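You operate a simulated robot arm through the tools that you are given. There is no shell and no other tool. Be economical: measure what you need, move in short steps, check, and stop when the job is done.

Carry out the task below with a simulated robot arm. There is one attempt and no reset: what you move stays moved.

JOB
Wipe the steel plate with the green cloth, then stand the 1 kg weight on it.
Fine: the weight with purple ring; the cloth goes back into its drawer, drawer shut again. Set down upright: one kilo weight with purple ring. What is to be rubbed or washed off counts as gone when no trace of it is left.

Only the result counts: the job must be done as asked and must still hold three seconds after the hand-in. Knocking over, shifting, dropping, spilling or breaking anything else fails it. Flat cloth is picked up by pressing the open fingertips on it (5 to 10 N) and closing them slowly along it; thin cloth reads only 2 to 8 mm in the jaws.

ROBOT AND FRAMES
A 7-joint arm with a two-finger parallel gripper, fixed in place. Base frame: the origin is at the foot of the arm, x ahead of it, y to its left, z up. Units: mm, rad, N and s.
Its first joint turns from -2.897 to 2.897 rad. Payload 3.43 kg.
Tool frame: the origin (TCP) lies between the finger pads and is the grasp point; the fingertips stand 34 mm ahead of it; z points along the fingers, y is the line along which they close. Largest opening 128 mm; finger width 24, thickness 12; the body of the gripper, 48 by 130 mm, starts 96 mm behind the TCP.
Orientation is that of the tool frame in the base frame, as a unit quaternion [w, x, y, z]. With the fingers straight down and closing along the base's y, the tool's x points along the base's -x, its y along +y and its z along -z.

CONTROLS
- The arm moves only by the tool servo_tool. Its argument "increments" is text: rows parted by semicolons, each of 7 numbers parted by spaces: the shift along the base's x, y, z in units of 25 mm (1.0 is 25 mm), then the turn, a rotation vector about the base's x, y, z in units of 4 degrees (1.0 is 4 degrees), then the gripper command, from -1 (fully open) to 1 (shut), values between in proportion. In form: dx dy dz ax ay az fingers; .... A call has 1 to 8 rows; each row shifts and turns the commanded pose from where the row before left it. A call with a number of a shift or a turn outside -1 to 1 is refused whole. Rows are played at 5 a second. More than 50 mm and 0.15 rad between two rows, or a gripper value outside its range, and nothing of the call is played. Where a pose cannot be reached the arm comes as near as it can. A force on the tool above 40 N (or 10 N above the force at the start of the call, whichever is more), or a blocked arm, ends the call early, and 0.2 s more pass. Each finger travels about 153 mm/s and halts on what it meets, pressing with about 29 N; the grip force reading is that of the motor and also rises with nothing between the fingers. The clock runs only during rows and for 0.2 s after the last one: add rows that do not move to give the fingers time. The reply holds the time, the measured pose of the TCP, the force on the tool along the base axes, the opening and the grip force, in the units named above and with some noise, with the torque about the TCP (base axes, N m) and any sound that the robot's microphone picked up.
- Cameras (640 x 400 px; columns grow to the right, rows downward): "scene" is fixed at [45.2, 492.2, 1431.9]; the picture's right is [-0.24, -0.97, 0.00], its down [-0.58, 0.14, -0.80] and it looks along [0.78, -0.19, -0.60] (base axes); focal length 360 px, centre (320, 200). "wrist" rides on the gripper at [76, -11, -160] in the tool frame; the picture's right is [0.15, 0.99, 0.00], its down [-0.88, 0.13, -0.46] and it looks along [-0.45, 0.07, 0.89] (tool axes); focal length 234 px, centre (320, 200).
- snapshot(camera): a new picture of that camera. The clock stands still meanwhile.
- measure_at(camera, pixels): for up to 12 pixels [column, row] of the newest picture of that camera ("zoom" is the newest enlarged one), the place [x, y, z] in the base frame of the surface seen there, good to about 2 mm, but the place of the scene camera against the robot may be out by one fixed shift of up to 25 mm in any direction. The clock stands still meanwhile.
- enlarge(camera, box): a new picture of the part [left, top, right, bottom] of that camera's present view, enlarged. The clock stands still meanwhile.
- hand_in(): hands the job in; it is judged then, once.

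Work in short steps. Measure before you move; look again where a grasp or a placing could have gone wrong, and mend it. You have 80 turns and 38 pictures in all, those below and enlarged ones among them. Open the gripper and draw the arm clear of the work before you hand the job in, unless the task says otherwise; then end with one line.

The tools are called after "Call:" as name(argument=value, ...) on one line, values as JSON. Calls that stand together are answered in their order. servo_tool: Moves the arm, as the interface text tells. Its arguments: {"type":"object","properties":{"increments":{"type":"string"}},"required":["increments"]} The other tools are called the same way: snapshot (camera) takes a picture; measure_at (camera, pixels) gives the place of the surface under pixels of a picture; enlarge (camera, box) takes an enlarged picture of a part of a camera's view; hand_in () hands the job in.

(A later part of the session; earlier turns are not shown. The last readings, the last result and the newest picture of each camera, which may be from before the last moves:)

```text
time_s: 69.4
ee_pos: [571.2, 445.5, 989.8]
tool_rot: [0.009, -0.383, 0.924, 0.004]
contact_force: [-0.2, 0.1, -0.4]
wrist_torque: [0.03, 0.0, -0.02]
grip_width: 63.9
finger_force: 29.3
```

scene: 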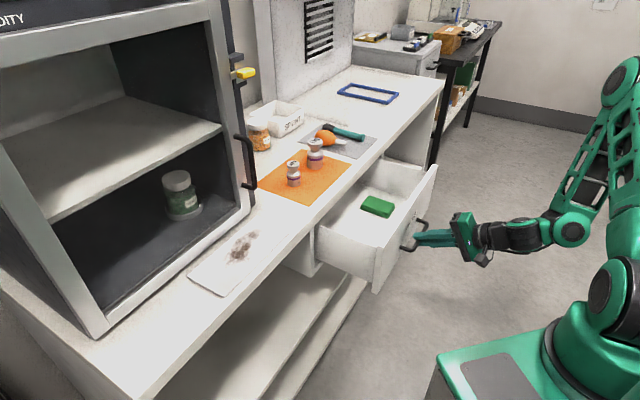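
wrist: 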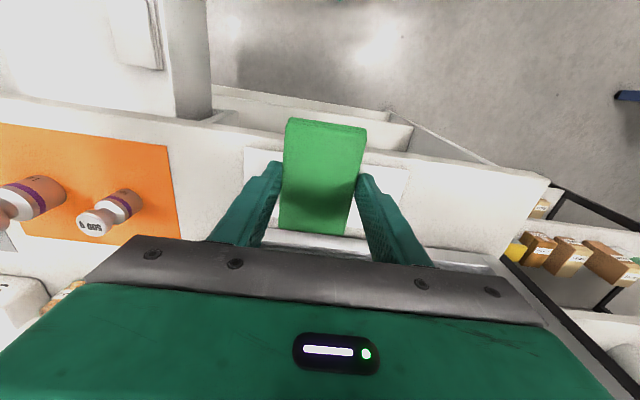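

I go to (590,530), descend and rub across t from −5 to 100, covering both places.

Call:
servo_tool(increments="0.19 0.84 0 0 0 0 0.8;0.19 0.84 -0.5 0 0 0 0.8;0.19 0.84 -0.8 0 0 0 0.8;0.19 0.84 -0.8 0 0 0 0.8;0 0 -0.8 0 0 0 0.8;0 0 -0.3 0 0 0 0.8;0 0 -0.1 0 0 0 0.8;0 0 0 0 0 0 0.8")

Call:
servo_tool(increments="0 0 -0.06 0 0 0 0.8;-0.45 0.45 0 0 0 0 0.8;-0.45 0.45 0 0 0 0 0.8;-0.35 0.35 0 0 0 0 0.8;0.35 0.35 0 0 0 0 0.8;0.45 -0.45 0 0 0 0 0.8;0.45 -0.45 0 0 0 0 0.8;0.45 -0.45 0 0 0 0 0.8")

```text
time_s: 71.2
ee_pos: [588.9, 528.2, 906.7]
tool_rot: [0.008, -0.384, 0.923, 0.005]
contact_force: [0.0, 0.1, -0.3]
wrist_torque: [0.0, -0.01, 0.01]
grip_width: 63.8
finger_force: 28.9
```

```text
time_s: 73.0
ee_pos: [596.9, 535.0, 907.6]
tool_rot: [0.008, -0.384, 0.923, 0.006]
contact_force: [-6.3, 7.3, 25.7]
wrist_torque: [0.33, 0.19, 0.02]
grip_width: 63.8
finger_force: 28.5
```

Pressing at 26 N, s=800, t=44. I keep stroking towards t≈100 and back.

Call:
servo_tool(increments="0.45 -0.45 0 0 0 0 0.8;0.45 -0.45 0 0 0 0 0.8;0.45 -0.45 0 0 0 0 0.8;0.3 -0.3 0 0 0 0 0.8;-0.45 0.45 0 0 0 0 0.8;-0.45 0.45 0 0 0 0 0.8;-0.45 0.45 0 0 0 0 0.8;-0.45 0.45 0 0 0 0 0.8")

Call:
servo_tool(increments="-0.4 -0.4 0 0 0 0 0.8;0.45 -0.45 0 0 0 0 0.8;0.45 -0.45 0 0 0 0 0.8;0.45 -0.45 0 0 0 0 0.8;-0.3 -0.3 0 0 0 0 0.8;-0.45 0.45 0 0 0 0 0.8;-0.45 0.45 0 0 0 0 0.8;-0.45 0.45 0 0 0 0 0.8")

Call:
servo_tool(increments="-0.45 0.45 0 0 0 0 0.8;-0.45 0.45 0 0 0 0 0.8;0.45 -0.45 0 0 0 0 0.8;0 0 0.6 0 0 0 0.8;-0.5 -0.5 1 0 0 0 0.8;-0.5 -0.5 1 0 0 0 0.8;-0.5 -1 0.8 0 0 0 0.8;0 -1 0 0 0 0 0.8")

Call:
servo_tool(increments="0.3 -1 0 0 0 0 0.8;0.6 -1 0 0 0 0 0.8;0.6 -1 0 0 0 0 0.8;0.6 -1 0 0 0 0 0.8;0.6 -1 0 0 0 0 0.8;0.8 -1 0 0 0 0 0.8;0.8 -1 0 0 0 0 0.8;0.8 -1 0 0 0 0 0.8")

Call:
enlarge(camera="scene", box=[180, 210, 308, 290])

```text
time_s: 74.7
ee_pos: [596.1, 528.8, 913.4]
tool_rot: [0.015, -0.383, 0.924, 0.002]
contact_force: [2.1, -0.3, -0.7]
wrist_torque: [0.06, 0.16, -0.01]
grip_width: 63.6
finger_force: 29.6
stopped in row 8: the force on the tool passed its limit at 40 N (the readings are from after the stop); the commanded pose is now the measured one
```

```text
time_s: 76.5
ee_pos: [578.4, 510.8, 912.0]
tool_rot: [0.015, -0.382, 0.924, 0.002]
contact_force: [-0.9, 0.6, 0.1]
wrist_torque: [0.02, -0.01, -0.01]
grip_width: 63.8
finger_force: 29.1
```

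```text
time_s: 78.3
ee_pos: [529.3, 447.0, 997.6]
tool_rot: [0.015, -0.382, 0.924, 0.002]
contact_force: [-0.1, 1.1, -0.1]
wrist_torque: [-0.03, 0.01, 0.0]
grip_width: 63.5
finger_force: 29.1
```

```text
time_s: 80.1
ee_pos: [656.8, 248.9, 996.2]
tool_rot: [0.015, -0.382, 0.924, 0.002]
contact_force: [-0.1, 0.7, 0.1]
wrist_torque: [-0.02, -0.01, 0.01]
grip_width: 64.0
finger_force: 29.2
```

```text
5.00 times, centred on (244, 250) of scene
```

zoom: 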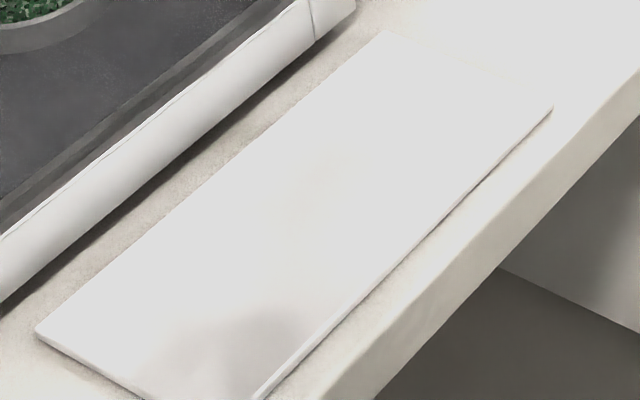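

The plate hasn't moved. The grey sheen follows the arm, so it is a reflection. I enlarge strongly around (243,238) to check for any trace.

Call:
enlarge(camera="scene", box=[224, 222, 272, 252])

```text
13.33 times, centred on (248, 237) of scene
```

zoom: 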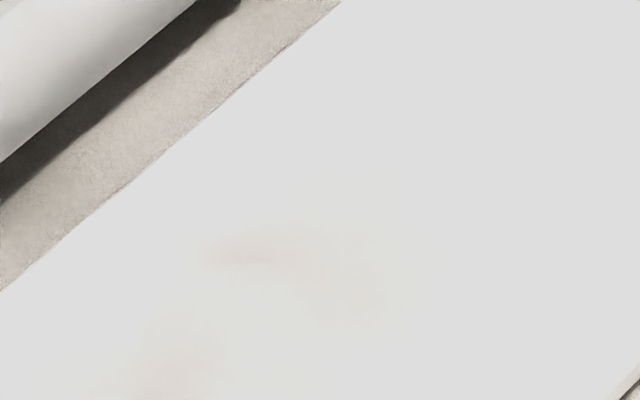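

Faint traces remain at (245,250), (345,285) and (180,370). I measure them and wipe again there.

Call:
measure_at(camera="zoom", pixels=[[245, 250], [345, 285], [180, 370], [210, 240], [390, 250]])

Call:
enlarge(camera="scene", box=[212, 238, 260, 268])

```text
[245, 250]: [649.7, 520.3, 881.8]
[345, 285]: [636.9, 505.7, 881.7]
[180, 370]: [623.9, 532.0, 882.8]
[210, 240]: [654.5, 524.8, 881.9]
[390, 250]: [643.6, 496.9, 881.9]
```

```text
13.33 times, centred on (236, 253) of scene
```

zoom: 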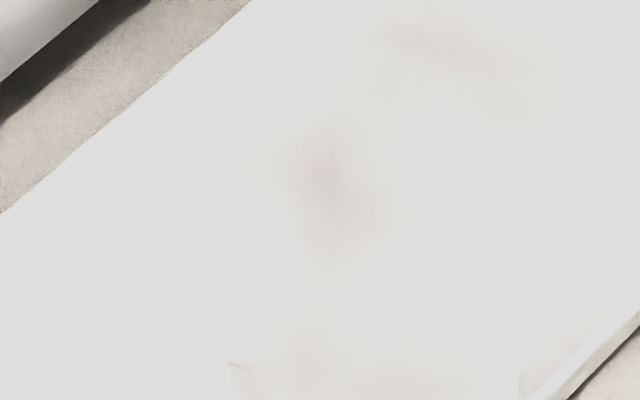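

The traces are at s≈815–838, t≈60–95, on the deeper side. The tool leans about 1.7° (inner cloth edge lifted), so I correct the tilt by 2.2° and return with the cloth centred over the traces.

Call:
servo_tool(increments="-0.6 1 0 -0.2 0.2 0 0.8;-0.6 1 0 -0.2 0.2 0 0.8;-0.6 1 0 0 0 0 0.8;-0.5 1 0 0 0 0 0.8;-0.4 1 0 0 0 0 0.8;-0.2 1 0 0 0 0 0.8;0.2 1 0 0 0 0 0.8;0.4 1 0 0 0 0 0.8")

Call:
servo_tool(increments="0.5 0.8 -0.5 0 0 0 0.8;0.5 0.8 -0.8 0 0 0 0.8;0 0.5 -0.8 0 0 0 0.8;0 0 -0.8 0 0 0 0.8;0 0 -0.3 0 0 0 0.8;0 0 0 0 0 0 0.8")

```text
time_s: 81.9
ee_pos: [598.2, 446.9, 997.2]
tool_rot: [-0.002, -0.383, 0.924, -0.005]
contact_force: [0.2, -0.1, 0.0]
wrist_torque: [0.01, -0.01, -0.01]
grip_width: 63.5
finger_force: 28.8
```

```text
time_s: 83.3
ee_pos: [625.2, 499.3, 917.7]
tool_rot: [-0.002, -0.383, 0.924, -0.005]
contact_force: [0.8, -0.1, -0.2]
wrist_torque: [-0.01, -0.04, 0.01]
grip_width: 63.5
finger_force: 29.1
```

Vertical now. I move to s≈812, t≈75 and press down gently.

Call:
servo_tool(increments="0.04 0.44 0 0 0 0 0.8;0.04 0.44 -0.2 0 0 0 0.8;0 0 -0.15 0 0 0 0.8;0 0 -0.06 0 0 0 0.8;0 0 -0.06 0 0 0 0.8;0 0 0 0 0 0 0.8")

```text
time_s: 84.7
ee_pos: [626.5, 521.9, 907.0]
tool_rot: [-0.002, -0.383, 0.924, -0.004]
contact_force: [-1.5, -1.8, 18.1]
wrist_torque: [0.84, -0.38, -0.01]
grip_width: 63.8
finger_force: 29.1
```

At 18 N, s=812, t=74, I rub back and forth over t 45–95 and across the depth.

Call:
servo_tool(increments="0.35 -0.35 0 0 0 0 0.8;0.2 -0.2 0 0 0 0 0.8;-0.4 0.4 0 0 0 0 0.8;-0.4 0.4 0 0 0 0 0.8;-0.4 0.4 0 0 0 0 0.8;0.15 0.15 0 0 0 0 0.8;0.4 -0.4 0 0 0 0 0.8;0.4 -0.4 0 0 0 0 0.8")

Call:
servo_tool(increments="-0.4 -0.4 0 0 0 0 0.8;0.35 -0.35 0 0 0 0 0.8;0.4 -0.4 0 0 0 0 0.8;-0.4 0.4 0 0 0 0 0.8;-0.4 0.4 0 0 0 0 0.8;-0.4 0.4 0 0 0 0 0.8;-0.4 0.4 0 0 0 0 0.8;-0.4 0.4 0 0 0 0 0.8")

```text
time_s: 86.5
ee_pos: [634.4, 521.4, 905.0]
tool_rot: [-0.003, -0.381, 0.924, -0.006]
contact_force: [0.5, -1.0, 1.4]
wrist_torque: [0.13, -0.08, -0.08]
grip_width: 63.9
finger_force: 28.8
```

```text
time_s: 88.3
ee_pos: [593.6, 544.3, 903.5]
tool_rot: [-0.003, -0.382, 0.924, -0.004]
contact_force: [1.6, -2.0, 10.0]
wrist_torque: [0.04, 0.05, 0.02]
grip_width: 63.6
finger_force: 29.2
```

Pressure varies; I press slightly more and run two more strokes.

Call:
servo_tool(increments="0.3 -0.3 -0.03 0 0 0 0.8;0.4 -0.4 0 0 0 0 0.8;0.4 -0.4 0 0 0 0 0.8;0.4 -0.4 0 0 0 0 0.8;0.4 -0.4 0 0 0 0 0.8;-0.25 0.25 0 0 0 0 0.8;0.2 0.2 0 0 0 0 0.8;-0.4 0.4 0 0 0 0 0.8")

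Call:
servo_tool(increments="-0.4 0.4 0 0 0 0 0.8;-0.4 0.4 0 0 0 0 0.8;-0.4 0.4 0 0 0 0 0.8;-0.5 -0.5 0 0 0 0 0.8;0.4 -0.4 0 0 0 0 0.8;0.4 -0.4 0 0 0 0 0.8;0.4 -0.4 0 0 0 0 0.8;0.4 -0.4 0 0 0 0 0.8")

Call:
servo_tool(increments="-0.4 -0.4 0 0 0 0 0.8;-0.45 0.45 0 0 0 0 0.8;-0.45 0.45 0 0 0 0 0.8;-0.45 0.45 0 0 0 0 0.8;-0.45 0.45 0 0 0 0 0.8;-0.2 -0.2 0.8 0 0 0 0.8;-0.5 -0.7 1 0 0 0 0.8;-0.3 -1 1 0 0 0 0.8")

Call:
servo_tool(increments="0 -1 0.6 0 0 0 0.8;0.5 -1 0 0 0 0 0.8;0.7 -1 0 0 0 0 0.8;0.7 -1 0 0 0 0 0.8;0.7 -1 0 0 0 0 0.8;0.8 -1 0 0 0 0 0.8;0.8 -1 0 0 0 0 0.8;0.8 -1 0 0 0 0 0.8")

Call:
enlarge(camera="scene", box=[214, 224, 278, 264])

```text
time_s: 90.1
ee_pos: [629.8, 515.8, 904.7]
tool_rot: [-0.004, -0.382, 0.924, -0.006]
contact_force: [-0.4, -1.3, 1.4]
wrist_torque: [0.1, -0.01, 0.0]
grip_width: 63.7
finger_force: 29.0
```

```text
time_s: 91.9
ee_pos: [627.9, 493.7, 905.8]
tool_rot: [-0.003, -0.381, 0.924, -0.005]
contact_force: [0.8, 0.2, 2.3]
wrist_torque: [0.05, 0.06, 0.0]
grip_width: 63.5
finger_force: 29.1
```

```text
time_s: 93.7
ee_pos: [546.8, 483.7, 973.3]
tool_rot: [-0.003, -0.383, 0.924, -0.005]
contact_force: [0.3, -0.1, -1.3]
wrist_torque: [-0.03, 0.03, 0.02]
grip_width: 63.8
finger_force: 29.0
```

```text
time_s: 95.5
ee_pos: [670.2, 282.7, 989.1]
tool_rot: [-0.002, -0.383, 0.924, -0.005]
contact_force: [0.2, -0.5, 0.2]
wrist_torque: [-0.05, -0.01, 0.01]
grip_width: 64.1
finger_force: 28.9
```

```text
10.00 times, centred on (246, 244) of scene
```

zoom: 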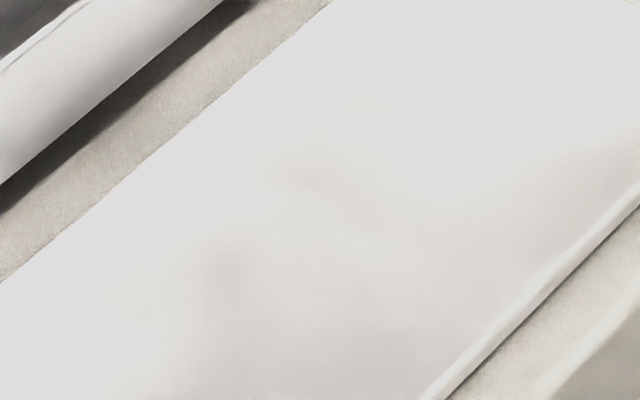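

Two faint marks may remain at (325,185) and (225,265), though reflections complicate it. I move the cloth to the plate's right side and look closer with the wrist camera.

Call:
servo_tool(increments="-0.13 0.88 0 0 0 0 0.8;-0.13 0.88 0 0 0 0 0.8;-0.13 0.88 0 0 0 0 0.8;-0.13 0.88 0 0 0 0 0.8;-0.13 0.88 0 0 0 0 0.8;0 0 0 0 0 0 0.8")

Call:
enlarge(camera="wrist", box=[360, 90, 520, 260])

```text
time_s: 96.9
ee_pos: [655.6, 392.1, 988.6]
tool_rot: [-0.002, -0.382, 0.924, -0.006]
contact_force: [-0.1, -0.4, -0.8]
wrist_torque: [-0.05, 0.04, -0.01]
grip_width: 63.6
finger_force: 29.0
```

```text
2.35 times, centred on (440, 175) of wrist
```

zoom: 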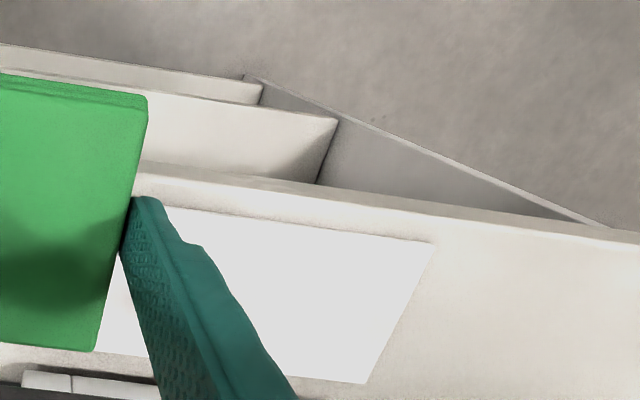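

The visible plate is clean, but a finger hides the spot. I shift 60 mm further right and look again closely.

Call:
servo_tool(increments="0.9 -0.9 0 0 0 0 0.8;0.8 -0.8 0 0 0 0 0.8;0 0 0 0 0 0 0.8")

Call:
enlarge(camera="wrist", box=[400, 160, 512, 230])

Call:
measure_at(camera="zoom", pixels=[[100, 100], [200, 200], [300, 200], [400, 200], [300, 300], [200, 300], [100, 250]])

```text
time_s: 97.7
ee_pos: [696.9, 350.0, 990.0]
tool_rot: [-0.003, -0.382, 0.924, -0.003]
contact_force: [0.3, -0.4, -0.3]
wrist_torque: [0.02, -0.01, 0.01]
grip_width: 63.6
finger_force: 29.0
```

```text
5.71 times, centred on (456, 195) of wrist
```

zoom: 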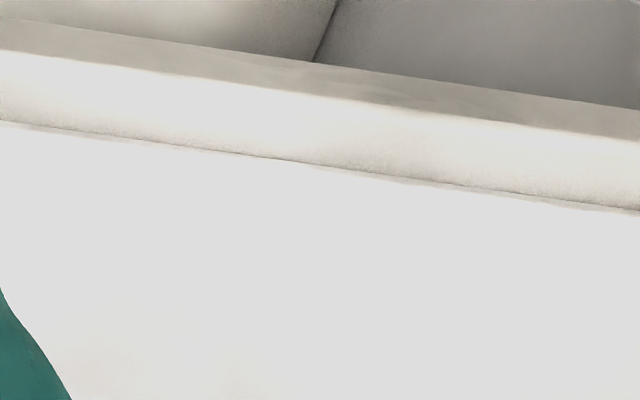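

```text
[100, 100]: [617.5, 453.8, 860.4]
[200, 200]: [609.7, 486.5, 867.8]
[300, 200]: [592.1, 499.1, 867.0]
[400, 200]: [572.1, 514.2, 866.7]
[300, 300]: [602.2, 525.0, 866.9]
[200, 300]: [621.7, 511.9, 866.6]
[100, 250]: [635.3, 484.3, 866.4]
```

This part is clean; the trace positions lie just below. I enlarge the lower region.

Call:
enlarge(camera="wrist", box=[410, 205, 490, 255])

Call:
measure_at(camera="zoom", pixels=[[200, 100], [300, 100], [200, 200], [400, 200], [300, 250]])

```text
8.00 times, centred on (450, 230) of wrist
```

zoom: 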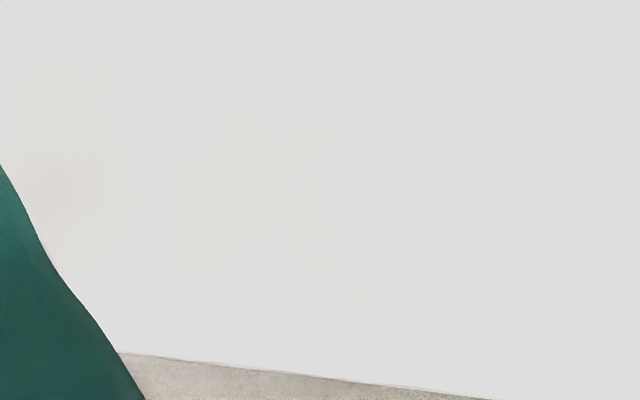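

```text
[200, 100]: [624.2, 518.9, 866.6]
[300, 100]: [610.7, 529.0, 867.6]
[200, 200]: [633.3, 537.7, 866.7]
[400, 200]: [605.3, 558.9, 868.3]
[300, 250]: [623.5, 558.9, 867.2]
```

Very faint traces remain near (628,537) and (650,520). My last strokes had only 1–2 N at times, so I return and rub with steady ~15–20 N directly over these.

Call:
servo_tool(increments="-0.78 0.88 0 0 0 0 0.8;-0.78 0.88 0 0 0 0 0.8;-0.78 0.88 0 0 0 0 0.8;-0.78 0.88 -0.5 0 0 0 0.8;-0.78 0.88 -0.8 0 0 0 0.8;0.2 0.75 -0.8 0 0 0 0.8;0.2 0.75 -0.5 0 0 0 0.8;0.2 0.75 -0.3 0 0 0 0.8")

Call:
servo_tool(increments="0 0.1 -0.2 0 0 0 0.8;0.1 0.1 -0.15 0 0 0 0.8;0.1 0.1 -0.1 0 0 0 0.8;0 0 0 0 0 0 0.8")

```text
time_s: 99.5
ee_pos: [615.5, 516.2, 914.6]
tool_rot: [-0.004, -0.382, 0.924, -0.005]
contact_force: [0.2, -0.7, 1.1]
wrist_torque: [0.0, -0.01, 0.01]
grip_width: 63.6
finger_force: 28.8
```

```text
time_s: 100.5
ee_pos: [620.6, 523.3, 904.2]
tool_rot: [-0.003, -0.382, 0.924, -0.005]
contact_force: [0.2, -0.3, -0.1]
wrist_torque: [0.03, 0.06, -0.01]
grip_width: 64.0
finger_force: 29.1
```

No contact at z 904: the cloth has slid up in the jaws. I set it on the plate, open slightly, rise and regrip higher so it protrudes again.

Call:
servo_tool(increments="0 0 -0.06 0 0 0 0.8;0 0 0 0 0 0 0.8;0 0 0 0 0 0 -0.15;0 0 0 0 0 0 -0.15;0 0 0.4 0 0 0 -0.15;0 0 0 0 0 0 -0.15;0 0 0 0 0 0 0.1;0 0 0 0 0 0 0.8")

Call:
servo_tool(increments="0 0 0 0 0 0 0.8;0 0 -0.06 0 0 0 0.8;0 0 0 0 0 0 0.8")

```text
time_s: 102.3
ee_pos: [622.6, 524.6, 913.8]
tool_rot: [-0.003, -0.383, 0.924, -0.004]
contact_force: [-0.2, -0.6, 1.6]
wrist_torque: [0.03, -0.03, -0.03]
grip_width: 63.7
finger_force: 29.0
```

```text
time_s: 103.1
ee_pos: [620.7, 523.4, 915.1]
tool_rot: [-0.002, -0.381, 0.924, -0.005]
contact_force: [1.6, 1.2, 17.1]
wrist_torque: [-0.03, 0.06, 0.0]
grip_width: 63.4
finger_force: 28.7
```

Regripped, pressing at 17 N at s=809, t=69. I rub over t 50–95, shifting depth.

Call:
servo_tool(increments="0.3 -0.3 0 0 0 0 0.8;0.3 -0.3 0 0 0 0 0.8;-0.3 0.3 0 0 0 0 0.8;-0.3 0.3 0 0 0 0 0.8;-0.3 0.3 0 0 0 0 0.8;-0.3 0.3 0 0 0 0 0.8;0.3 -0.3 0 0 0 0 0.8;0.3 -0.3 0 0 0 0 0.8")

Call:
servo_tool(increments="0.15 0.15 -0.03 0 0 0 0.8;0.3 -0.3 0 0 0 0 0.8;-0.3 0.3 0 0 0 0 0.8;-0.3 0.3 0 0 0 0 0.8;-0.3 0.3 0 0 0 0 0.8;0.3 -0.3 0 0 0 0 0.8;0.3 -0.3 0 0 0 0 0.8;0 0 0 0 0 0 0.8")

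```text
time_s: 104.9
ee_pos: [620.1, 523.9, 913.8]
tool_rot: [-0.003, -0.383, 0.924, -0.004]
contact_force: [-5.8, 5.5, 21.6]
wrist_torque: [0.33, 0.27, 0.06]
grip_width: 63.7
finger_force: 29.5
```

```text
time_s: 105.8
ee_pos: [618.3, 524.1, 921.1]
tool_rot: [0.005, -0.377, 0.926, -0.008]
contact_force: [1.5, -0.2, -0.3]
wrist_torque: [0.02, 0.13, 0.02]
grip_width: 63.8
finger_force: 29.5
stopped in row 4: the force on the tool passed its limit at 42 N (the readings are from after the stop); the commanded pose is now the measured one
```

It stopped on force and rebounded. I go down gently again and continue at lower pressure.

Call:
servo_tool(increments="0 0 -0.14 0 0 0 0.8;0 0 -0.08 0 0 0 0.8;0 0 -0.05 0 0 0 0.8;0 0 0 0 0 0 0.8")

```text
time_s: 106.8
ee_pos: [617.9, 525.5, 913.8]
tool_rot: [0.005, -0.377, 0.926, -0.008]
contact_force: [0.7, 0.3, 1.5]
wrist_torque: [-0.07, 0.09, 0.0]
grip_width: 63.7
finger_force: 29.1
```

Call:
servo_tool(increments="0.1 0.1 -0.06 0 0 0 0.8;0.3 -0.3 0 0 0 0 0.8;0.3 -0.3 0 0 0 0 0.8;-0.3 0.3 0 0 0 0 0.8;-0.3 0.3 0 0 0 0 0.8;-0.3 0.3 0 0 0 0 0.8;0.3 -0.3 0 0 0 0 0.8;0.3 -0.3 0 0 0 0 0.8")

Call:
servo_tool(increments="0.3 -0.3 0 0 0 0 0.8;-0.3 0.3 0 0 0 0 0.8;-0.3 0.3 0 0 0 0 0.8;-0.3 0.3 0 0 0 0 0.8;-0.3 0.3 0 0 0 0 0.8;-0.2 -0.2 0 0 0 0 0.8;0.3 -0.3 0 0 0 0 0.8;0.3 -0.3 0 0 0 0 0.8")

```text
time_s: 108.5
ee_pos: [626.7, 520.8, 913.2]
tool_rot: [0.005, -0.378, 0.926, -0.009]
contact_force: [-7.0, 5.7, 21.4]
wrist_torque: [0.57, 0.38, 0.1]
grip_width: 63.9
finger_force: 29.1
```

```text
time_s: 110.3
ee_pos: [614.8, 523.5, 912.4]
tool_rot: [0.005, -0.378, 0.926, -0.008]
contact_force: [-7.9, 7.7, 27.5]
wrist_torque: [0.44, 0.45, 0.01]
grip_width: 64.0
finger_force: 28.6
```

Good steady pressure. A last set of longer strokes (t up to ~112, down to ~40), then lift away for inspection.

Call:
servo_tool(increments="0.4 -0.4 0 0 0 0 0.8;0.4 -0.4 0 0 0 0 0.8;0.4 -0.4 0 0 0 0 0.8;-0.4 0.4 0 0 0 0 0.8;-0.4 0.4 0 0 0 0 0.8;-0.4 0.4 0 0 0 0 0.8;-0.4 0.4 0 0 0 0 0.8;0.25 0.25 0 0 0 0 0.8")

Call:
servo_tool(increments="0.4 -0.4 0 0 0 0 0.8;0.4 -0.4 0 0 0 0 0.8;0.3 -0.3 0 0 0 0 0.8;-0.4 0.4 0 0 0 0 0.8;-0.4 0.4 0 0 0 0 0.8;0 0 0.6 0 0 0 0.8;-0.4 -0.4 1 0 0 0 0.8;-0.5 -0.7 1 0 0 0 0.8")

Call:
servo_tool(increments="0 -1 0.6 0 0 0 0.8;0.7 -1 0 0 0 0 0.8;0.8 -0.9 0 0 0 0 0.8;0.8 -0.8 0 0 0 0 0.8;0.9 -0.8 0 0 0 0 0.8;0.9 -0.8 0 0 0 0 0.8;0 0 0 0 0 0 0.8")

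Call:
enlarge(camera="scene", box=[220, 222, 268, 257])

```text
time_s: 112.2
ee_pos: [608.8, 539.6, 913.2]
tool_rot: [0.005, -0.379, 0.925, -0.01]
contact_force: [-9.9, -5.7, 23.2]
wrist_torque: [-0.2, 0.38, 0.02]
grip_width: 63.6
finger_force: 28.9
```

```text
time_s: 114.0
ee_pos: [596.4, 502.4, 976.1]
tool_rot: [0.005, -0.378, 0.926, -0.009]
contact_force: [0.0, 0.2, -0.4]
wrist_torque: [-0.02, 0.01, 0.0]
grip_width: 63.9
finger_force: 29.2
```

```text
time_s: 115.5
ee_pos: [700.0, 370.2, 992.0]
tool_rot: [0.005, -0.378, 0.926, -0.008]
contact_force: [-0.8, 0.3, 0.0]
wrist_torque: [0.02, 0.02, 0.03]
grip_width: 63.7
finger_force: 28.6
```

```text
11.43 times, centred on (244, 240) of scene
```

zoom: 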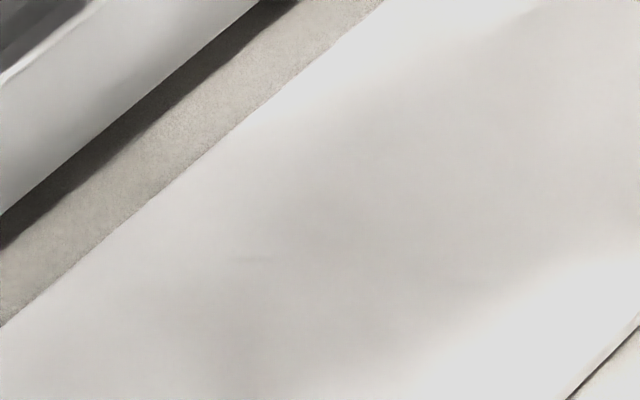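

Against the arm's reflection the plate now looks uniform, with no brown patches. One confirming wrist view of the former trace spots.

Call:
enlarge(camera="wrist", box=[400, 190, 490, 250])

```text
6.67 times, centred on (445, 220) of wrist
```

zoom: 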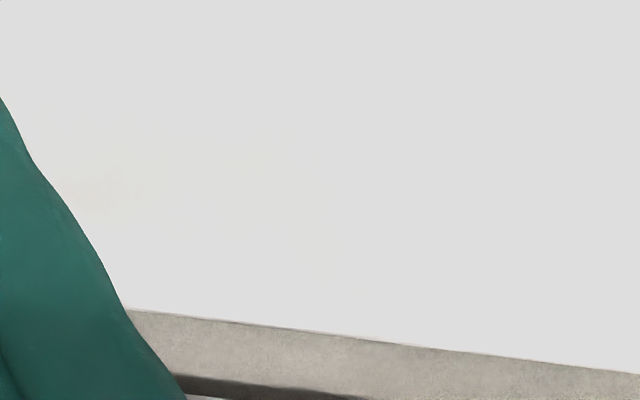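

I check what lies at the very faint area near (115,180).

Call:
measure_at(camera="zoom", pixels=[[115, 180], [240, 130], [300, 250], [60, 170]])

Call:
enlarge(camera="wrist", box=[406, 206, 438, 226])

```text
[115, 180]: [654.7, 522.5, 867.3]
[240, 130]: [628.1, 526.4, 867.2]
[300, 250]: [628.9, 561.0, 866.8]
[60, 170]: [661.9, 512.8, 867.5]
```

```text
16.00 times, centred on (422, 216) of wrist
```

zoom: 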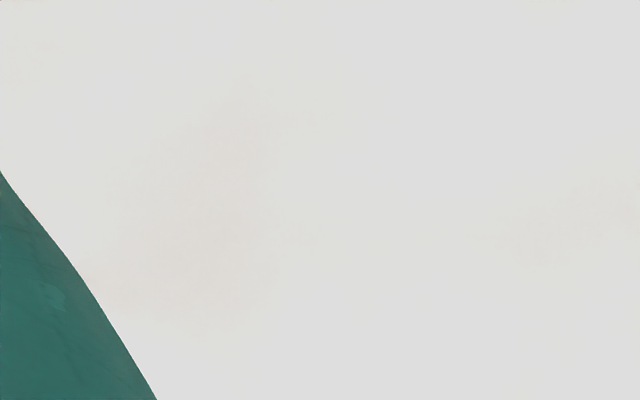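

A very faint trace persists at (655,522) → s≈832, t≈94. I return, correct the 1° sideways lean, and settle over s≈812, t≈78.

Call:
servo_tool(increments="-0.8 0.72 0 0.18 0.18 0 0.8;-0.8 0.72 0 0 0 0 0.8;-0.8 0.72 0 0 0 0 0.8;-0.8 0.72 -0.5 0 0 0 0.8;-0.8 0.72 -0.8 0 0 0 0.8;0.4 0.8 -0.8 0 0 0 0.8;0.4 0.8 -0.5 0 0 0 0.8;0.4 0.82 -0.3 0 0 0 0.8")

Call:
servo_tool(increments="0 0 -0.06 0 0 0 0.8;0 0 -0.06 0 0 0 0.8;0 0 -0.06 0 0 0 0.8;0 0 0 0 0 0 0.8")

```text
time_s: 117.3
ee_pos: [628.5, 523.2, 921.7]
tool_rot: [0.001, -0.378, 0.926, 0.0]
contact_force: [-0.8, 0.3, -0.3]
wrist_torque: [0.0, -0.02, 0.01]
grip_width: 63.6
finger_force: 29.0
```

```text
time_s: 118.3
ee_pos: [630.2, 523.2, 915.7]
tool_rot: [0.002, -0.377, 0.926, 0.0]
contact_force: [-0.4, 0.6, -0.1]
wrist_torque: [0.03, -0.01, 0.0]
grip_width: 63.8
finger_force: 29.1
```

s=815, t=76. I press about 3 mm further and do many short strokes, then longer ones to t≈112 at s≈806, and lift away.

Call:
servo_tool(increments="0 0 -0.11 0 0 0 0.8;-0.35 0.35 0 0 0 0 0.8;-0.35 0.35 0 0 0 0 0.8;0.35 -0.35 0 0 0 0 0.8;0.35 -0.35 0 0 0 0 0.8;-0.35 0.35 0 0 0 0 0.8;-0.35 0.35 0 0 0 0 0.8;0.35 -0.35 0 0 0 0 0.8")

Call:
servo_tool(increments="0.35 -0.35 0 0 0 0 0.8;-0.35 0.35 0 0 0 0 0.8;0.35 -0.35 -0.01 0 0 0 0.8;-0.35 0.35 0 0 0 0 0.8;0.35 -0.35 0 0 0 0 0.8;-0.3 -0.3 0 0 0 0 0.8;0.4 -0.4 0 0 0 0 0.8;0.4 -0.4 0 0 0 0 0.8")

Call:
servo_tool(increments="0.3 -0.3 0 0 0 0 0.8;-0.4 0.4 0 0 0 0 0.8;-0.4 0.4 0 0 0 0 0.8;0.4 -0.4 0 0 0 0 0.8;0.4 -0.4 0 0 0 0 0.8;-0.4 0.4 0 0 0 0 0.8;-0.4 0.4 0 0 0 0 0.8;-0.4 0.4 0 0 0 0 0.8")

Call:
servo_tool(increments="-0.4 0.4 0 0 0 0 0.8;0.4 -0.4 0 0 0 0 0.8;0.4 -0.4 0 0 0 0 0.8;0.4 -0.4 0 0 0 0 0.8;-0.4 0.4 0 0 0 0 0.8;0.4 -0.4 0 0 0 0 0.8;-0.4 0.4 0 0 0 0 0.8;-0.4 0.4 0 0 0 0 0.8")

```text
time_s: 120.2
ee_pos: [619.5, 530.9, 913.4]
tool_rot: [0.002, -0.378, 0.926, 0.001]
contact_force: [-1.9, 2.7, 8.6]
wrist_torque: [-0.06, -0.1, -0.03]
grip_width: 63.7
finger_force: 28.9
```

```text
time_s: 122.0
ee_pos: [642.7, 494.0, 913.1]
tool_rot: [0.001, -0.376, 0.926, -0.003]
contact_force: [-0.2, 0.2, 3.3]
wrist_torque: [0.06, -0.19, 0.03]
grip_width: 63.6
finger_force: 28.7
```

```text
time_s: 123.8
ee_pos: [620.7, 516.5, 912.9]
tool_rot: [0.002, -0.376, 0.927, 0.0]
contact_force: [1.2, -1.1, 5.7]
wrist_torque: [-0.22, -0.17, -0.01]
grip_width: 63.6
finger_force: 28.8
```

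```text
time_s: 125.5
ee_pos: [618.8, 516.1, 914.6]
tool_rot: [0.001, -0.377, 0.926, 0.0]
contact_force: [0.5, -0.2, -0.5]
wrist_torque: [-0.04, 0.02, 0.0]
grip_width: 63.6
finger_force: 29.2
```

Pressure faded to near zero at the end. One more firmer batch, then lift away and look.

Call:
servo_tool(increments="0.25 0.25 -0.12 0 0 0 0.8;0.3 -0.3 -0.02 0 0 0 0.8;-0.35 0.35 0 0 0 0 0.8;-0.35 0.35 0 0 0 0 0.8;0.35 -0.35 0 0 0 0 0.8;0.35 -0.35 0 0 0 0 0.8;-0.35 0.35 0 0 0 0 0.8;-0.35 0.35 0 0 0 0 0.8")

Call:
servo_tool(increments="0.35 -0.35 -0.02 0 0 0 0.8;0.35 -0.35 0 0 0 0 0.8;-0.35 0.35 0 0 0 0 0.8;0.35 -0.35 0 0 0 0 0.8;-0.35 0.35 0 0 0 0 0.8;0.35 -0.35 0 0 0 0 0.8;-0.2 -0.2 0 0 0 0 0.8;0.4 -0.4 0 0 0 0 0.8")

Call:
servo_tool(increments="0.35 -0.35 -0.02 0 0 0 0.8;-0.4 0.4 0 0 0 0 0.8;0.4 -0.4 0 0 0 0 0.8;-0.4 0.4 0 0 0 0 0.8;-0.4 0.4 0 0 0 0 0.8;-0.4 0.4 0 0 0 0 0.8;0.4 -0.4 0 0 0 0 0.8;0.4 -0.4 0 0 0 0 0.8")

Call:
servo_tool(increments="-0.4 0.4 0 0 0 0 0.8;-0.4 0.4 0 0 0 0 0.8;0.4 -0.4 0 0 0 0 0.8;0.3 -0.3 0 0 0 0 0.8;0 0 0.6 0 0 0 0.8;-0.4 -0.4 1 0 0 0 0.8;-0.5 -0.7 1 0 0 0 0.8;0 -1 0.6 0 0 0 0.8")

Call:
servo_tool(increments="0.7 -1 0 0 0 0 0.8;0.8 -0.9 0 0 0 0 0.8;0.8 -0.8 0 0 0 0 0.8;0.9 -0.8 0 0 0 0 0.8;0.9 -0.8 0 0 0 0 0.8;0.7 -0.8 0 0 0 0 0.8;0 0 0 0 0 0 0.8")

Call:
enlarge(camera="wrist", box=[406, 190, 470, 230])

```text
time_s: 126.6
ee_pos: [607.5, 530.2, 919.1]
tool_rot: [0.01, -0.375, 0.927, -0.002]
contact_force: [1.2, -0.4, -1.2]
wrist_torque: [0.01, 0.11, -0.03]
grip_width: 63.9
finger_force: 28.7
stopped in row 5: the force on the tool passed its limit at 41 N (the readings are from after the stop); the commanded pose is now the measured one
```

```text
time_s: 128.4
ee_pos: [631.0, 497.2, 920.2]
tool_rot: [0.011, -0.376, 0.927, -0.003]
contact_force: [-1.0, 0.4, -0.8]
wrist_torque: [-0.03, 0.0, 0.02]
grip_width: 63.8
finger_force: 29.0
```

```text
time_s: 130.2
ee_pos: [628.7, 499.2, 918.6]
tool_rot: [0.011, -0.375, 0.927, -0.003]
contact_force: [-0.2, 1.3, 0.3]
wrist_torque: [0.01, 0.0, 0.01]
grip_width: 64.0
finger_force: 29.0
```

```text
time_s: 132.0
ee_pos: [603.6, 449.8, 996.8]
tool_rot: [0.01, -0.375, 0.927, -0.003]
contact_force: [0.2, 0.4, -0.6]
wrist_torque: [-0.04, 0.0, 0.01]
grip_width: 63.8
finger_force: 29.0
```

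```text
time_s: 133.6
ee_pos: [726.4, 321.7, 997.0]
tool_rot: [0.01, -0.375, 0.927, -0.002]
contact_force: [-0.1, -0.1, -0.1]
wrist_torque: [0.03, -0.04, -0.02]
grip_width: 63.8
finger_force: 29.4
```

```text
10.00 times, centred on (438, 210) of wrist
```

zoom: 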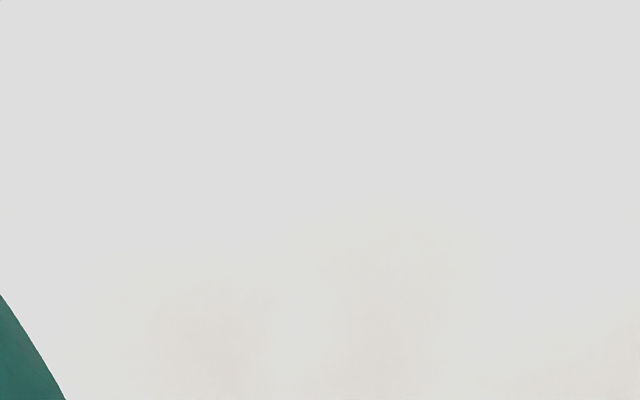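

Contact was lost after a force stop, and the tool again leans inward 1°. I correct the lean to press the inner edge, return to s≈810, t≈75, and seek contact.

Call:
measure_at(camera="zoom", pixels=[[220, 340], [380, 350], [600, 385], [350, 260]])

Call:
servo_tool(increments="-0.8 0.72 0 -0.2 0.2 0 0.8;-0.8 0.72 0 -0.2 0.2 0 0.8;-0.8 0.72 0 0 0 0 0.8;-0.8 0.72 0 0 0 0 0.8;-0.8 0.75 -0.5 0 0 0 0.8;-0.8 0.75 -0.8 0 0 0 0.8;0.3 0.9 -0.8 0 0 0 0.8;0.2 0.9 -0.5 0 0 0 0.8")

Call:
servo_tool(increments="0.3 0.9 -0.4 0 0 0 0.8;0.15 0.75 -0.15 0 0 0 0.8;0 0 -0.07 0 0 0 0.8;0 0 -0.04 0 0 0 0.8;0 0 0 0 0 0 0.8")

```text
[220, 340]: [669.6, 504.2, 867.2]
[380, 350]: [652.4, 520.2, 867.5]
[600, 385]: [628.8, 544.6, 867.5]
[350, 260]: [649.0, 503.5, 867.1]
```

```text
time_s: 135.4
ee_pos: [617.1, 477.3, 935.5]
tool_rot: [-0.008, -0.374, 0.927, -0.01]
contact_force: [0.0, -0.5, 0.5]
wrist_torque: [0.01, 0.0, -0.03]
grip_width: 63.5
finger_force: 29.0
```

```text
time_s: 136.6
ee_pos: [628.2, 517.3, 916.6]
tool_rot: [-0.007, -0.374, 0.927, -0.01]
contact_force: [-0.5, -0.3, -0.1]
wrist_torque: [0.03, 0.02, -0.03]
grip_width: 63.9
finger_force: 29.3
```

All remaining traces lie at s≈830 (t≈60, 93, 117), so the cloth's effective reach was too shallow. I rub deeper: s≈822 for t 50–84, then s≈809 for t up to ~108.

Call:
servo_tool(increments="0.11 0.57 -0.06 0 0 0 0.8;0.4 -0.4 -0.07 0 0 0 0.8;-0.48 0.48 0 0 0 0 0.8;-0.48 0.48 0 0 0 0 0.8;0.48 -0.48 0 0 0 0 0.8;0.48 -0.48 0 0 0 0 0.8;-0.48 0.48 0 0 0 0 0.8;-0.48 0.48 0 0 0 0 0.8")

Call:
servo_tool(increments="0.48 -0.48 0 0 0 0 0.8;0.48 -0.48 0 0 0 0 0.8;-0.48 0.48 0 0 0 0 0.8;0.48 -0.48 0 0 0 0 0.8;-0.36 -0.36 0 0 0 0 0.8;0.35 -0.35 0 0 0 0 0.8;0.35 -0.35 0 0 0 0 0.8;-0.35 0.35 0 0 0 0 0.8")

Call:
servo_tool(increments="-0.35 0.35 0 0 0 0 0.8;0.35 -0.35 0 0 0 0 0.8;0.35 -0.35 0 0 0 0 0.8;-0.35 0.35 0 0 0 0 0.8;0.35 -0.35 0 0 0 0 0.8;-0.35 0.35 0 0 0 0 0.8;0.35 -0.35 0 0 0 0 0.8;-0.35 0.35 0 0 0 0 0.8")

```text
time_s: 138.4
ee_pos: [616.9, 547.5, 912.8]
tool_rot: [-0.009, -0.376, 0.927, -0.01]
contact_force: [0.3, -0.4, 0.5]
wrist_torque: [0.04, 0.05, 0.02]
grip_width: 63.8
finger_force: 29.7
```

```text
time_s: 140.2
ee_pos: [640.6, 504.6, 912.9]
tool_rot: [-0.008, -0.375, 0.927, -0.011]
contact_force: [-0.1, -1.7, 3.4]
wrist_torque: [0.18, -0.09, -0.07]
grip_width: 63.8
finger_force: 29.3
```

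```text
time_s: 142.0
ee_pos: [640.0, 502.7, 913.2]
tool_rot: [-0.007, -0.375, 0.927, -0.01]
contact_force: [0.7, -0.9, 5.0]
wrist_torque: [0.38, -0.15, -0.09]
grip_width: 63.8
finger_force: 28.9
```

Contact is light (3–5 N) but never stopped. I press 1.3 mm more and repeat both lanes, then withdraw and look.

Call:
servo_tool(increments="0.25 -0.25 -0.05 0 0 0 0.8;-0.35 0.35 0 0 0 0 0.8;-0.35 0.35 0 0 0 0 0.8;0.35 -0.35 0 0 0 0 0.8;0.35 -0.35 0 0 0 0 0.8;-0.35 0.35 0 0 0 0 0.8;0.35 -0.35 0 0 0 0 0.8;-0.35 0.35 0 0 0 0 0.8")

Call:
servo_tool(increments="-0.45 0.45 0 0 0 0 0.8;0.36 0.36 -0.02 0 0 0 0.8;-0.45 0.45 0 0 0 0 0.8;-0.45 0.45 0 0 0 0 0.8;0.45 -0.45 0 0 0 0 0.8;0.45 -0.45 0 0 0 0 0.8;-0.45 0.45 0 0 0 0 0.8;-0.45 0.45 0 0 0 0 0.8")

Call:
servo_tool(increments="0.45 -0.45 -0.01 0 0 0 0.8;0.45 -0.45 0 0 0 0 0.8;-0.45 0.45 0 0 0 0 0.8;0.45 -0.45 0 0 0 0 0.8;-0.36 -0.36 0 0 0 0 0.8;0.45 -0.45 0 0 0 0 0.8;0.25 -0.25 0 0 0 0 0.8;-0.45 0.45 0 0 0 0 0.8")

Call:
servo_tool(increments="-0.3 -0.3 0.6 0 0 0 0.8;-0.5 -0.5 1 0 0 0 0.8;-0.5 -0.7 1 0 0 0 0.8;0 -1 0.6 0 0 0 0.8;0.7 -1 0 0 0 0 0.8;0.8 -0.9 0 0 0 0 0.8;0.9 -0.8 0 0 0 0 0.8;0.9 -0.8 0 0 0 0 0.8")

Call:
servo_tool(increments="0.8 -0.8 0 0 0 0 0.8;0.6 -0.6 0 0 0 0 0.8;0 0 0 0 0 0 0.8")

Call:
enlarge(camera="wrist", box=[406, 195, 486, 245])

```text
time_s: 143.8
ee_pos: [638.6, 503.9, 911.9]
tool_rot: [-0.008, -0.374, 0.927, -0.01]
contact_force: [4.9, -4.1, 13.4]
wrist_torque: [0.45, -0.4, -0.21]
grip_width: 63.8
finger_force: 29.6
```

```text
time_s: 145.6
ee_pos: [614.5, 548.2, 910.9]
tool_rot: [-0.01, -0.374, 0.927, -0.01]
contact_force: [3.1, -2.1, 8.1]
wrist_torque: [0.13, -0.1, -0.02]
grip_width: 63.7
finger_force: 29.1
```

```text
time_s: 147.4
ee_pos: [633.8, 509.9, 911.7]
tool_rot: [-0.008, -0.374, 0.927, -0.011]
contact_force: [4.4, -4.4, 13.4]
wrist_torque: [0.03, -0.13, 0.05]
grip_width: 63.8
finger_force: 28.8
```

```text
time_s: 149.2
ee_pos: [683.1, 360.3, 989.7]
tool_rot: [-0.008, -0.375, 0.927, -0.01]
contact_force: [-0.2, 0.1, 0.1]
wrist_torque: [-0.05, -0.08, -0.01]
grip_width: 63.7
finger_force: 29.2
```

```text
time_s: 150.0
ee_pos: [718.5, 325.8, 990.6]
tool_rot: [-0.009, -0.375, 0.927, -0.01]
contact_force: [-1.0, 0.4, -1.0]
wrist_torque: [-0.02, -0.02, 0.01]
grip_width: 63.6
finger_force: 29.0
```

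```text
8.00 times, centred on (446, 220) of wrist
```

zoom: 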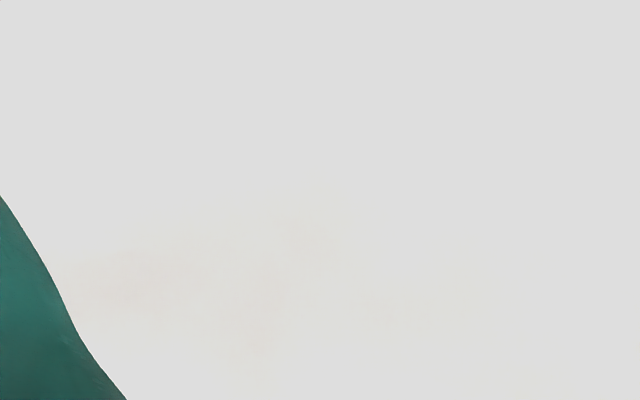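

An extremely faint tint may still be there. I do one more, firmer pass over both lanes, then carry the cloth back above the drawer in the same go.

Call:
servo_tool(increments="-0.79 0.84 0 0 0 0 0.8;-0.79 0.84 0 0 0 0 0.8;-0.79 0.84 0 0 0 0 0.8;-0.79 0.84 0 0 0 0 0.8;-0.79 0.84 -0.5 0 0 0 0.8;-0.79 0.84 -0.8 0 0 0 0.8;0.467 0.747 -0.8 0 0 0 0.8;0.467 0.747 -0.5 0 0 0 0.8")

Call:
servo_tool(increments="0.467 0.747 -0.3 0 0 0 0.8;0 0 -0.15 0 0 0 0.8;0 0 -0.1 0 0 0 0.8;0.35 -0.35 -0.04 0 0 0 0.8;-0.35 0.35 0 0 0 0 0.8;0.35 -0.35 0 0 0 0 0.8;-0.35 0.35 0 0 0 0 0.8;0.35 -0.35 0 0 0 0 0.8")

Call:
servo_tool(increments="-0.35 0.35 0 0 0 0 0.8;0.35 -0.35 0 0 0 0 0.8;-0.35 0.35 0 0 0 0 0.8;-0.35 0.35 0 0 0 0 0.8;0.35 0.35 0 0 0 0 0.8;-0.45 0.45 0 0 0 0 0.8;-0.45 0.45 0 0 0 0 0.8;0.45 -0.45 0 0 0 0 0.8")

Call:
servo_tool(increments="0.45 -0.45 0 0 0 0 0.8;-0.45 0.45 0 0 0 0 0.8;-0.45 0.45 0 0 0 0 0.8;0.45 -0.45 0 0 0 0 0.8;0.45 -0.45 0 0 0 0 0.8;-0.45 0.45 0 0 0 0 0.8;-0.45 0.45 0 0 0 0 0.8;0.45 -0.45 0 0 0 0 0.8")

Call:
servo_tool(increments="0.45 -0.45 0 0 0 0 0.8;-0.36 -0.36 0 0 0 0 0.8;0.45 -0.45 0 0 0 0 0.8;0.35 -0.35 0 0 0 0 0.8;-0.45 0.45 0 0 0 0 0.8;0.45 -0.45 0 0 0 0 0.8;-0.45 0.45 0 0 0 0 0.8;-0.45 0.45 0 0 0 0 0.8")

Call:
servo_tool(increments="-0.3 -0.3 0.6 0 0 0 0.8;-0.5 -0.5 1 0 0 0 0.8;-0.5 -0.7 1 0 0 0 0.8;-0.3 -1 0.6 0 0 0 0.8;0.5 -1 0 0 0 0 0.8;0.5 -1 0 0 0 0 0.8;0.5 -1 0 0 0 0 0.8;0.5 -1 0 0 0 0 0.8")

Call:
servo_tool(increments="0.6 -1 0 0 0 0 0.8;0.6 -1 0 0 0 0 0.8;0.6 -1 0 0 0 0 0.8;0.6 -1 0 0 0 0 0.8;0.6 -1 0 0 0 0 0.8;0.6 -1 0 0 0 0 0.8;0.6 -1 0 0 0 0 0.8;0.6 -1 0 0 0 0 0.8")

Call:
enlarge(camera="scene", box=[220, 222, 268, 257])

```text
time_s: 151.8
ee_pos: [623.5, 490.2, 926.6]
tool_rot: [-0.008, -0.374, 0.927, -0.01]
contact_force: [-0.1, -0.6, 0.7]
wrist_torque: [0.03, -0.03, 0.01]
grip_width: 63.6
finger_force: 28.9
```

```text
time_s: 153.6
ee_pos: [644.6, 498.1, 912.1]
tool_rot: [-0.008, -0.375, 0.927, -0.009]
contact_force: [0.2, -0.8, 2.2]
wrist_torque: [0.08, 0.04, -0.05]
grip_width: 63.6
finger_force: 29.2
```

```text
time_s: 155.4
ee_pos: [624.1, 536.3, 911.8]
tool_rot: [-0.008, -0.375, 0.927, -0.009]
contact_force: [-0.7, 1.8, 6.9]
wrist_torque: [0.24, 0.21, -0.08]
grip_width: 63.6
finger_force: 28.8
```

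```text
time_s: 157.2
ee_pos: [621.2, 536.7, 912.5]
tool_rot: [-0.009, -0.376, 0.927, -0.01]
contact_force: [-1.8, 2.6, 6.7]
wrist_torque: [0.23, 0.28, -0.03]
grip_width: 63.7
finger_force: 28.9
```

```text
time_s: 159.0
ee_pos: [624.5, 519.4, 911.0]
tool_rot: [-0.008, -0.374, 0.927, -0.009]
contact_force: [3.6, -3.5, 18.3]
wrist_torque: [-0.02, 0.07, 0.07]
grip_width: 63.7
finger_force: 29.3
```

```text
time_s: 160.8
ee_pos: [632.7, 357.8, 995.3]
tool_rot: [-0.008, -0.375, 0.927, -0.01]
contact_force: [0.0, 0.4, -0.1]
wrist_torque: [-0.03, -0.05, 0.02]
grip_width: 63.6
finger_force: 29.1
```

```text
time_s: 162.6
ee_pos: [753.8, 156.1, 991.0]
tool_rot: [-0.008, -0.375, 0.927, -0.009]
contact_force: [-0.8, -0.4, 0.1]
wrist_torque: [-0.05, -0.02, 0.01]
grip_width: 63.7
finger_force: 29.0
```

```text
11.43 times, centred on (244, 240) of scene
```

zoom: 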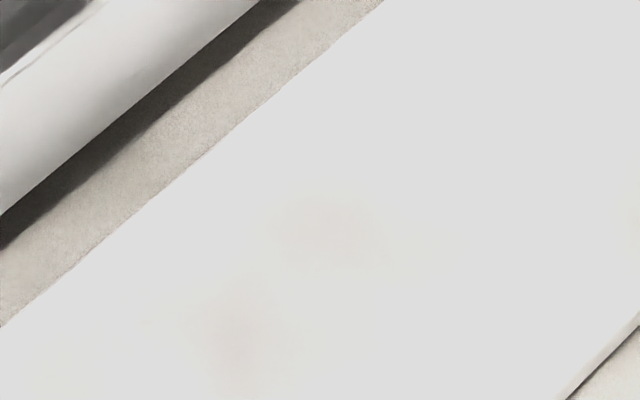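

Two faint spots remain at about s≈816, t≈68 and 94. With the present tilt the pressure is at the cloth's inner part, so I rub with the TCP at s≈783–797 over t 50–110, then carry the cloth above the drawer.

Call:
servo_tool(increments="-0.6 1 0 0 0 0 0.8;-0.6 1 0 0 0 0 0.8;-0.6 1 0 0 0 0 0.8;-0.6 1 0 0 0 0 0.8;-0.6 1 0 0 0 0 0.8;-0.6 1 0 0 0 0 0.8;-0.6 1 0 0 0 0 0.8;-0.6 1 0 0 0 0 0.8")

Call:
servo_tool(increments="-0.147 0.874 0 0 0 0 0.8;-0.147 0.874 0 0 0 0 0.8;-0.147 0.874 0 0 0 0 0.8;-0.147 0.874 0 0 0 0 0.8;-0.147 0.874 -0.7 0 0 0 0.8;-0.147 0.874 -0.7 0 0 0 0.8;-0.147 0.874 -0.7 0 0 0 0.8")

Call:
servo_tool(increments="0 0 -0.5 0 0 0 0.8;0 0 -0.35 0 0 0 0.8;0 0 -0.15 0 0 0 0.8;0 0 -0.11 0 0 0 0.8;0.55 -0.55 0 0 0 0 0.8;0.55 -0.55 0 0 0 0 0.8;-0.55 0.55 0 0 0 0 0.8;-0.55 0.55 0 0 0 0 0.8")

Call:
servo_tool(increments="-0.55 0.55 0 0 0 0 0.8;0.2 0.2 0 0 0 0 0.8;0.55 -0.55 0 0 0 0 0.8;0.55 -0.55 0 0 0 0 0.8;0.55 -0.55 0 0 0 0 0.8;-0.55 0.55 0 0 0 0 0.8;-0.55 0.55 0 0 0 0 0.8;-0.55 0.55 0 0 0 0 0.8")

Call:
servo_tool(increments="-0.4 -0.4 -0.02 0 0 0 0.8;0.55 -0.55 0 0 0 0 0.8;0.55 -0.55 0 0 0 0 0.8;0.55 -0.55 0 0 0 0 0.8;-0.55 0.55 0 0 0 0 0.8;-0.55 0.55 0 0 0 0 0.8;-0.55 0.55 0 0 0 0 0.8;0.28 0.28 0 0 0 0 0.8")

Call:
servo_tool(increments="0.55 -0.55 0 0 0 0 0.8;0.55 -0.55 0 0 0 0 0.8;0.55 -0.55 0 0 0 0 0.8;-0.55 0.55 0 0 0 0 0.8;-0.55 0.55 0 0 0 0 0.8;0.55 -0.55 0 0 0 0 0.8;-0.55 0.55 0 0 0 0 0.8;-0.55 0.55 0 0 0 0 0.8")

Call:
servo_tool(increments="-0.3 -0.3 0.6 0 0 0 0.8;-0.5 -0.5 1 0 0 0 0.8;-0.3 -0.7 1 0 0 0 0.8;0 -1 0.6 0 0 0 0.8;0.5 -1 0 0 0 0 0.8;0.5 -1 0 0 0 0 0.8;0.5 -1 0 0 0 0 0.8;0.5 -1 0 0 0 0 0.8")

Call:
servo_tool(increments="0.6 -1 0 0 0 0 0.8;0.6 -1 0 0 0 0 0.8;0.6 -1 0 0 0 0 0.8;0.6 -1 0 0 0 0 0.8;0.6 -1 0 0 0 0 0.8;0.6 -1 0 0 0 0 0.8;0.6 -1 0 0 0 0 0.8;0.6 -1 0 0 0 0 0.8")

Call:
servo_tool(increments="0.93 -0.76 0 0 0 0 0.8;0.93 -0.76 0 0 0 0 0.8;0.93 -0.76 0 0 0 0 0.8;0.93 -0.76 0 0 0 0 0.8;0.93 -0.76 0 0 0 0 0.8;0.93 -0.76 0 0 0 0 0.8;0 0 0 0 0 0 0.8")

Call:
enlarge(camera="scene", box=[220, 222, 268, 257])

```text
time_s: 164.4
ee_pos: [635.1, 357.3, 991.4]
tool_rot: [-0.008, -0.375, 0.927, -0.011]
contact_force: [-0.3, -0.9, -0.4]
wrist_torque: [0.04, 0.02, 0.03]
grip_width: 63.6
finger_force: 29.2
```

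```text
time_s: 166.0
ee_pos: [606.4, 510.1, 940.3]
tool_rot: [-0.008, -0.375, 0.927, -0.01]
contact_force: [-0.4, -0.6, -0.6]
wrist_torque: [0.03, -0.01, -0.01]
grip_width: 63.7
finger_force: 28.7
```

```text
time_s: 167.8
ee_pos: [606.7, 509.5, 910.6]
tool_rot: [-0.008, -0.374, 0.927, -0.01]
contact_force: [5.6, -5.4, 23.7]
wrist_torque: [0.13, 0.17, 0.02]
grip_width: 63.8
finger_force: 28.9
```

```text
time_s: 169.6
ee_pos: [598.8, 528.0, 909.9]
tool_rot: [-0.007, -0.375, 0.927, -0.009]
contact_force: [4.2, -5.2, 18.3]
wrist_torque: [-0.16, 0.0, 0.08]
grip_width: 63.6
finger_force: 29.0
```

```text
time_s: 171.4
ee_pos: [594.1, 525.9, 911.7]
tool_rot: [-0.009, -0.377, 0.926, -0.01]
contact_force: [-3.2, -2.3, 5.1]
wrist_torque: [0.01, 0.19, 0.07]
grip_width: 63.7
finger_force: 28.8
```

```text
time_s: 173.2
ee_pos: [594.7, 526.6, 912.9]
tool_rot: [-0.008, -0.375, 0.927, -0.009]
contact_force: [0.7, 0.1, -1.1]
wrist_torque: [0.01, 0.01, -0.01]
grip_width: 63.6
finger_force: 29.2
```

```text
time_s: 175.0
ee_pos: [616.8, 364.4, 991.8]
tool_rot: [-0.009, -0.375, 0.927, -0.01]
contact_force: [-0.3, 0.9, -1.2]
wrist_torque: [-0.05, -0.01, 0.04]
grip_width: 63.9
finger_force: 28.5
```

```text
time_s: 176.8
ee_pos: [740.5, 163.5, 989.4]
tool_rot: [-0.007, -0.375, 0.927, -0.01]
contact_force: [-0.5, 0.3, -0.5]
wrist_torque: [-0.02, 0.01, 0.02]
grip_width: 63.7
finger_force: 28.5
```

```text
time_s: 178.4
ee_pos: [877.7, 47.7, 990.0]
tool_rot: [-0.007, -0.375, 0.927, -0.011]
contact_force: [-0.3, 0.4, -0.6]
wrist_torque: [-0.02, 0.0, 0.01]
grip_width: 63.6
finger_force: 28.7
```

```text
11.43 times, centred on (244, 240) of scene
```

zoom: 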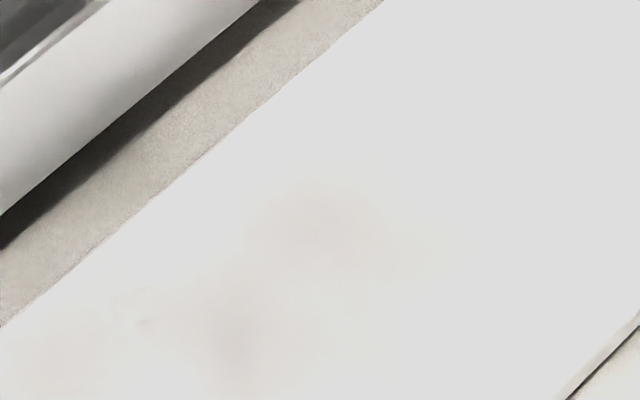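

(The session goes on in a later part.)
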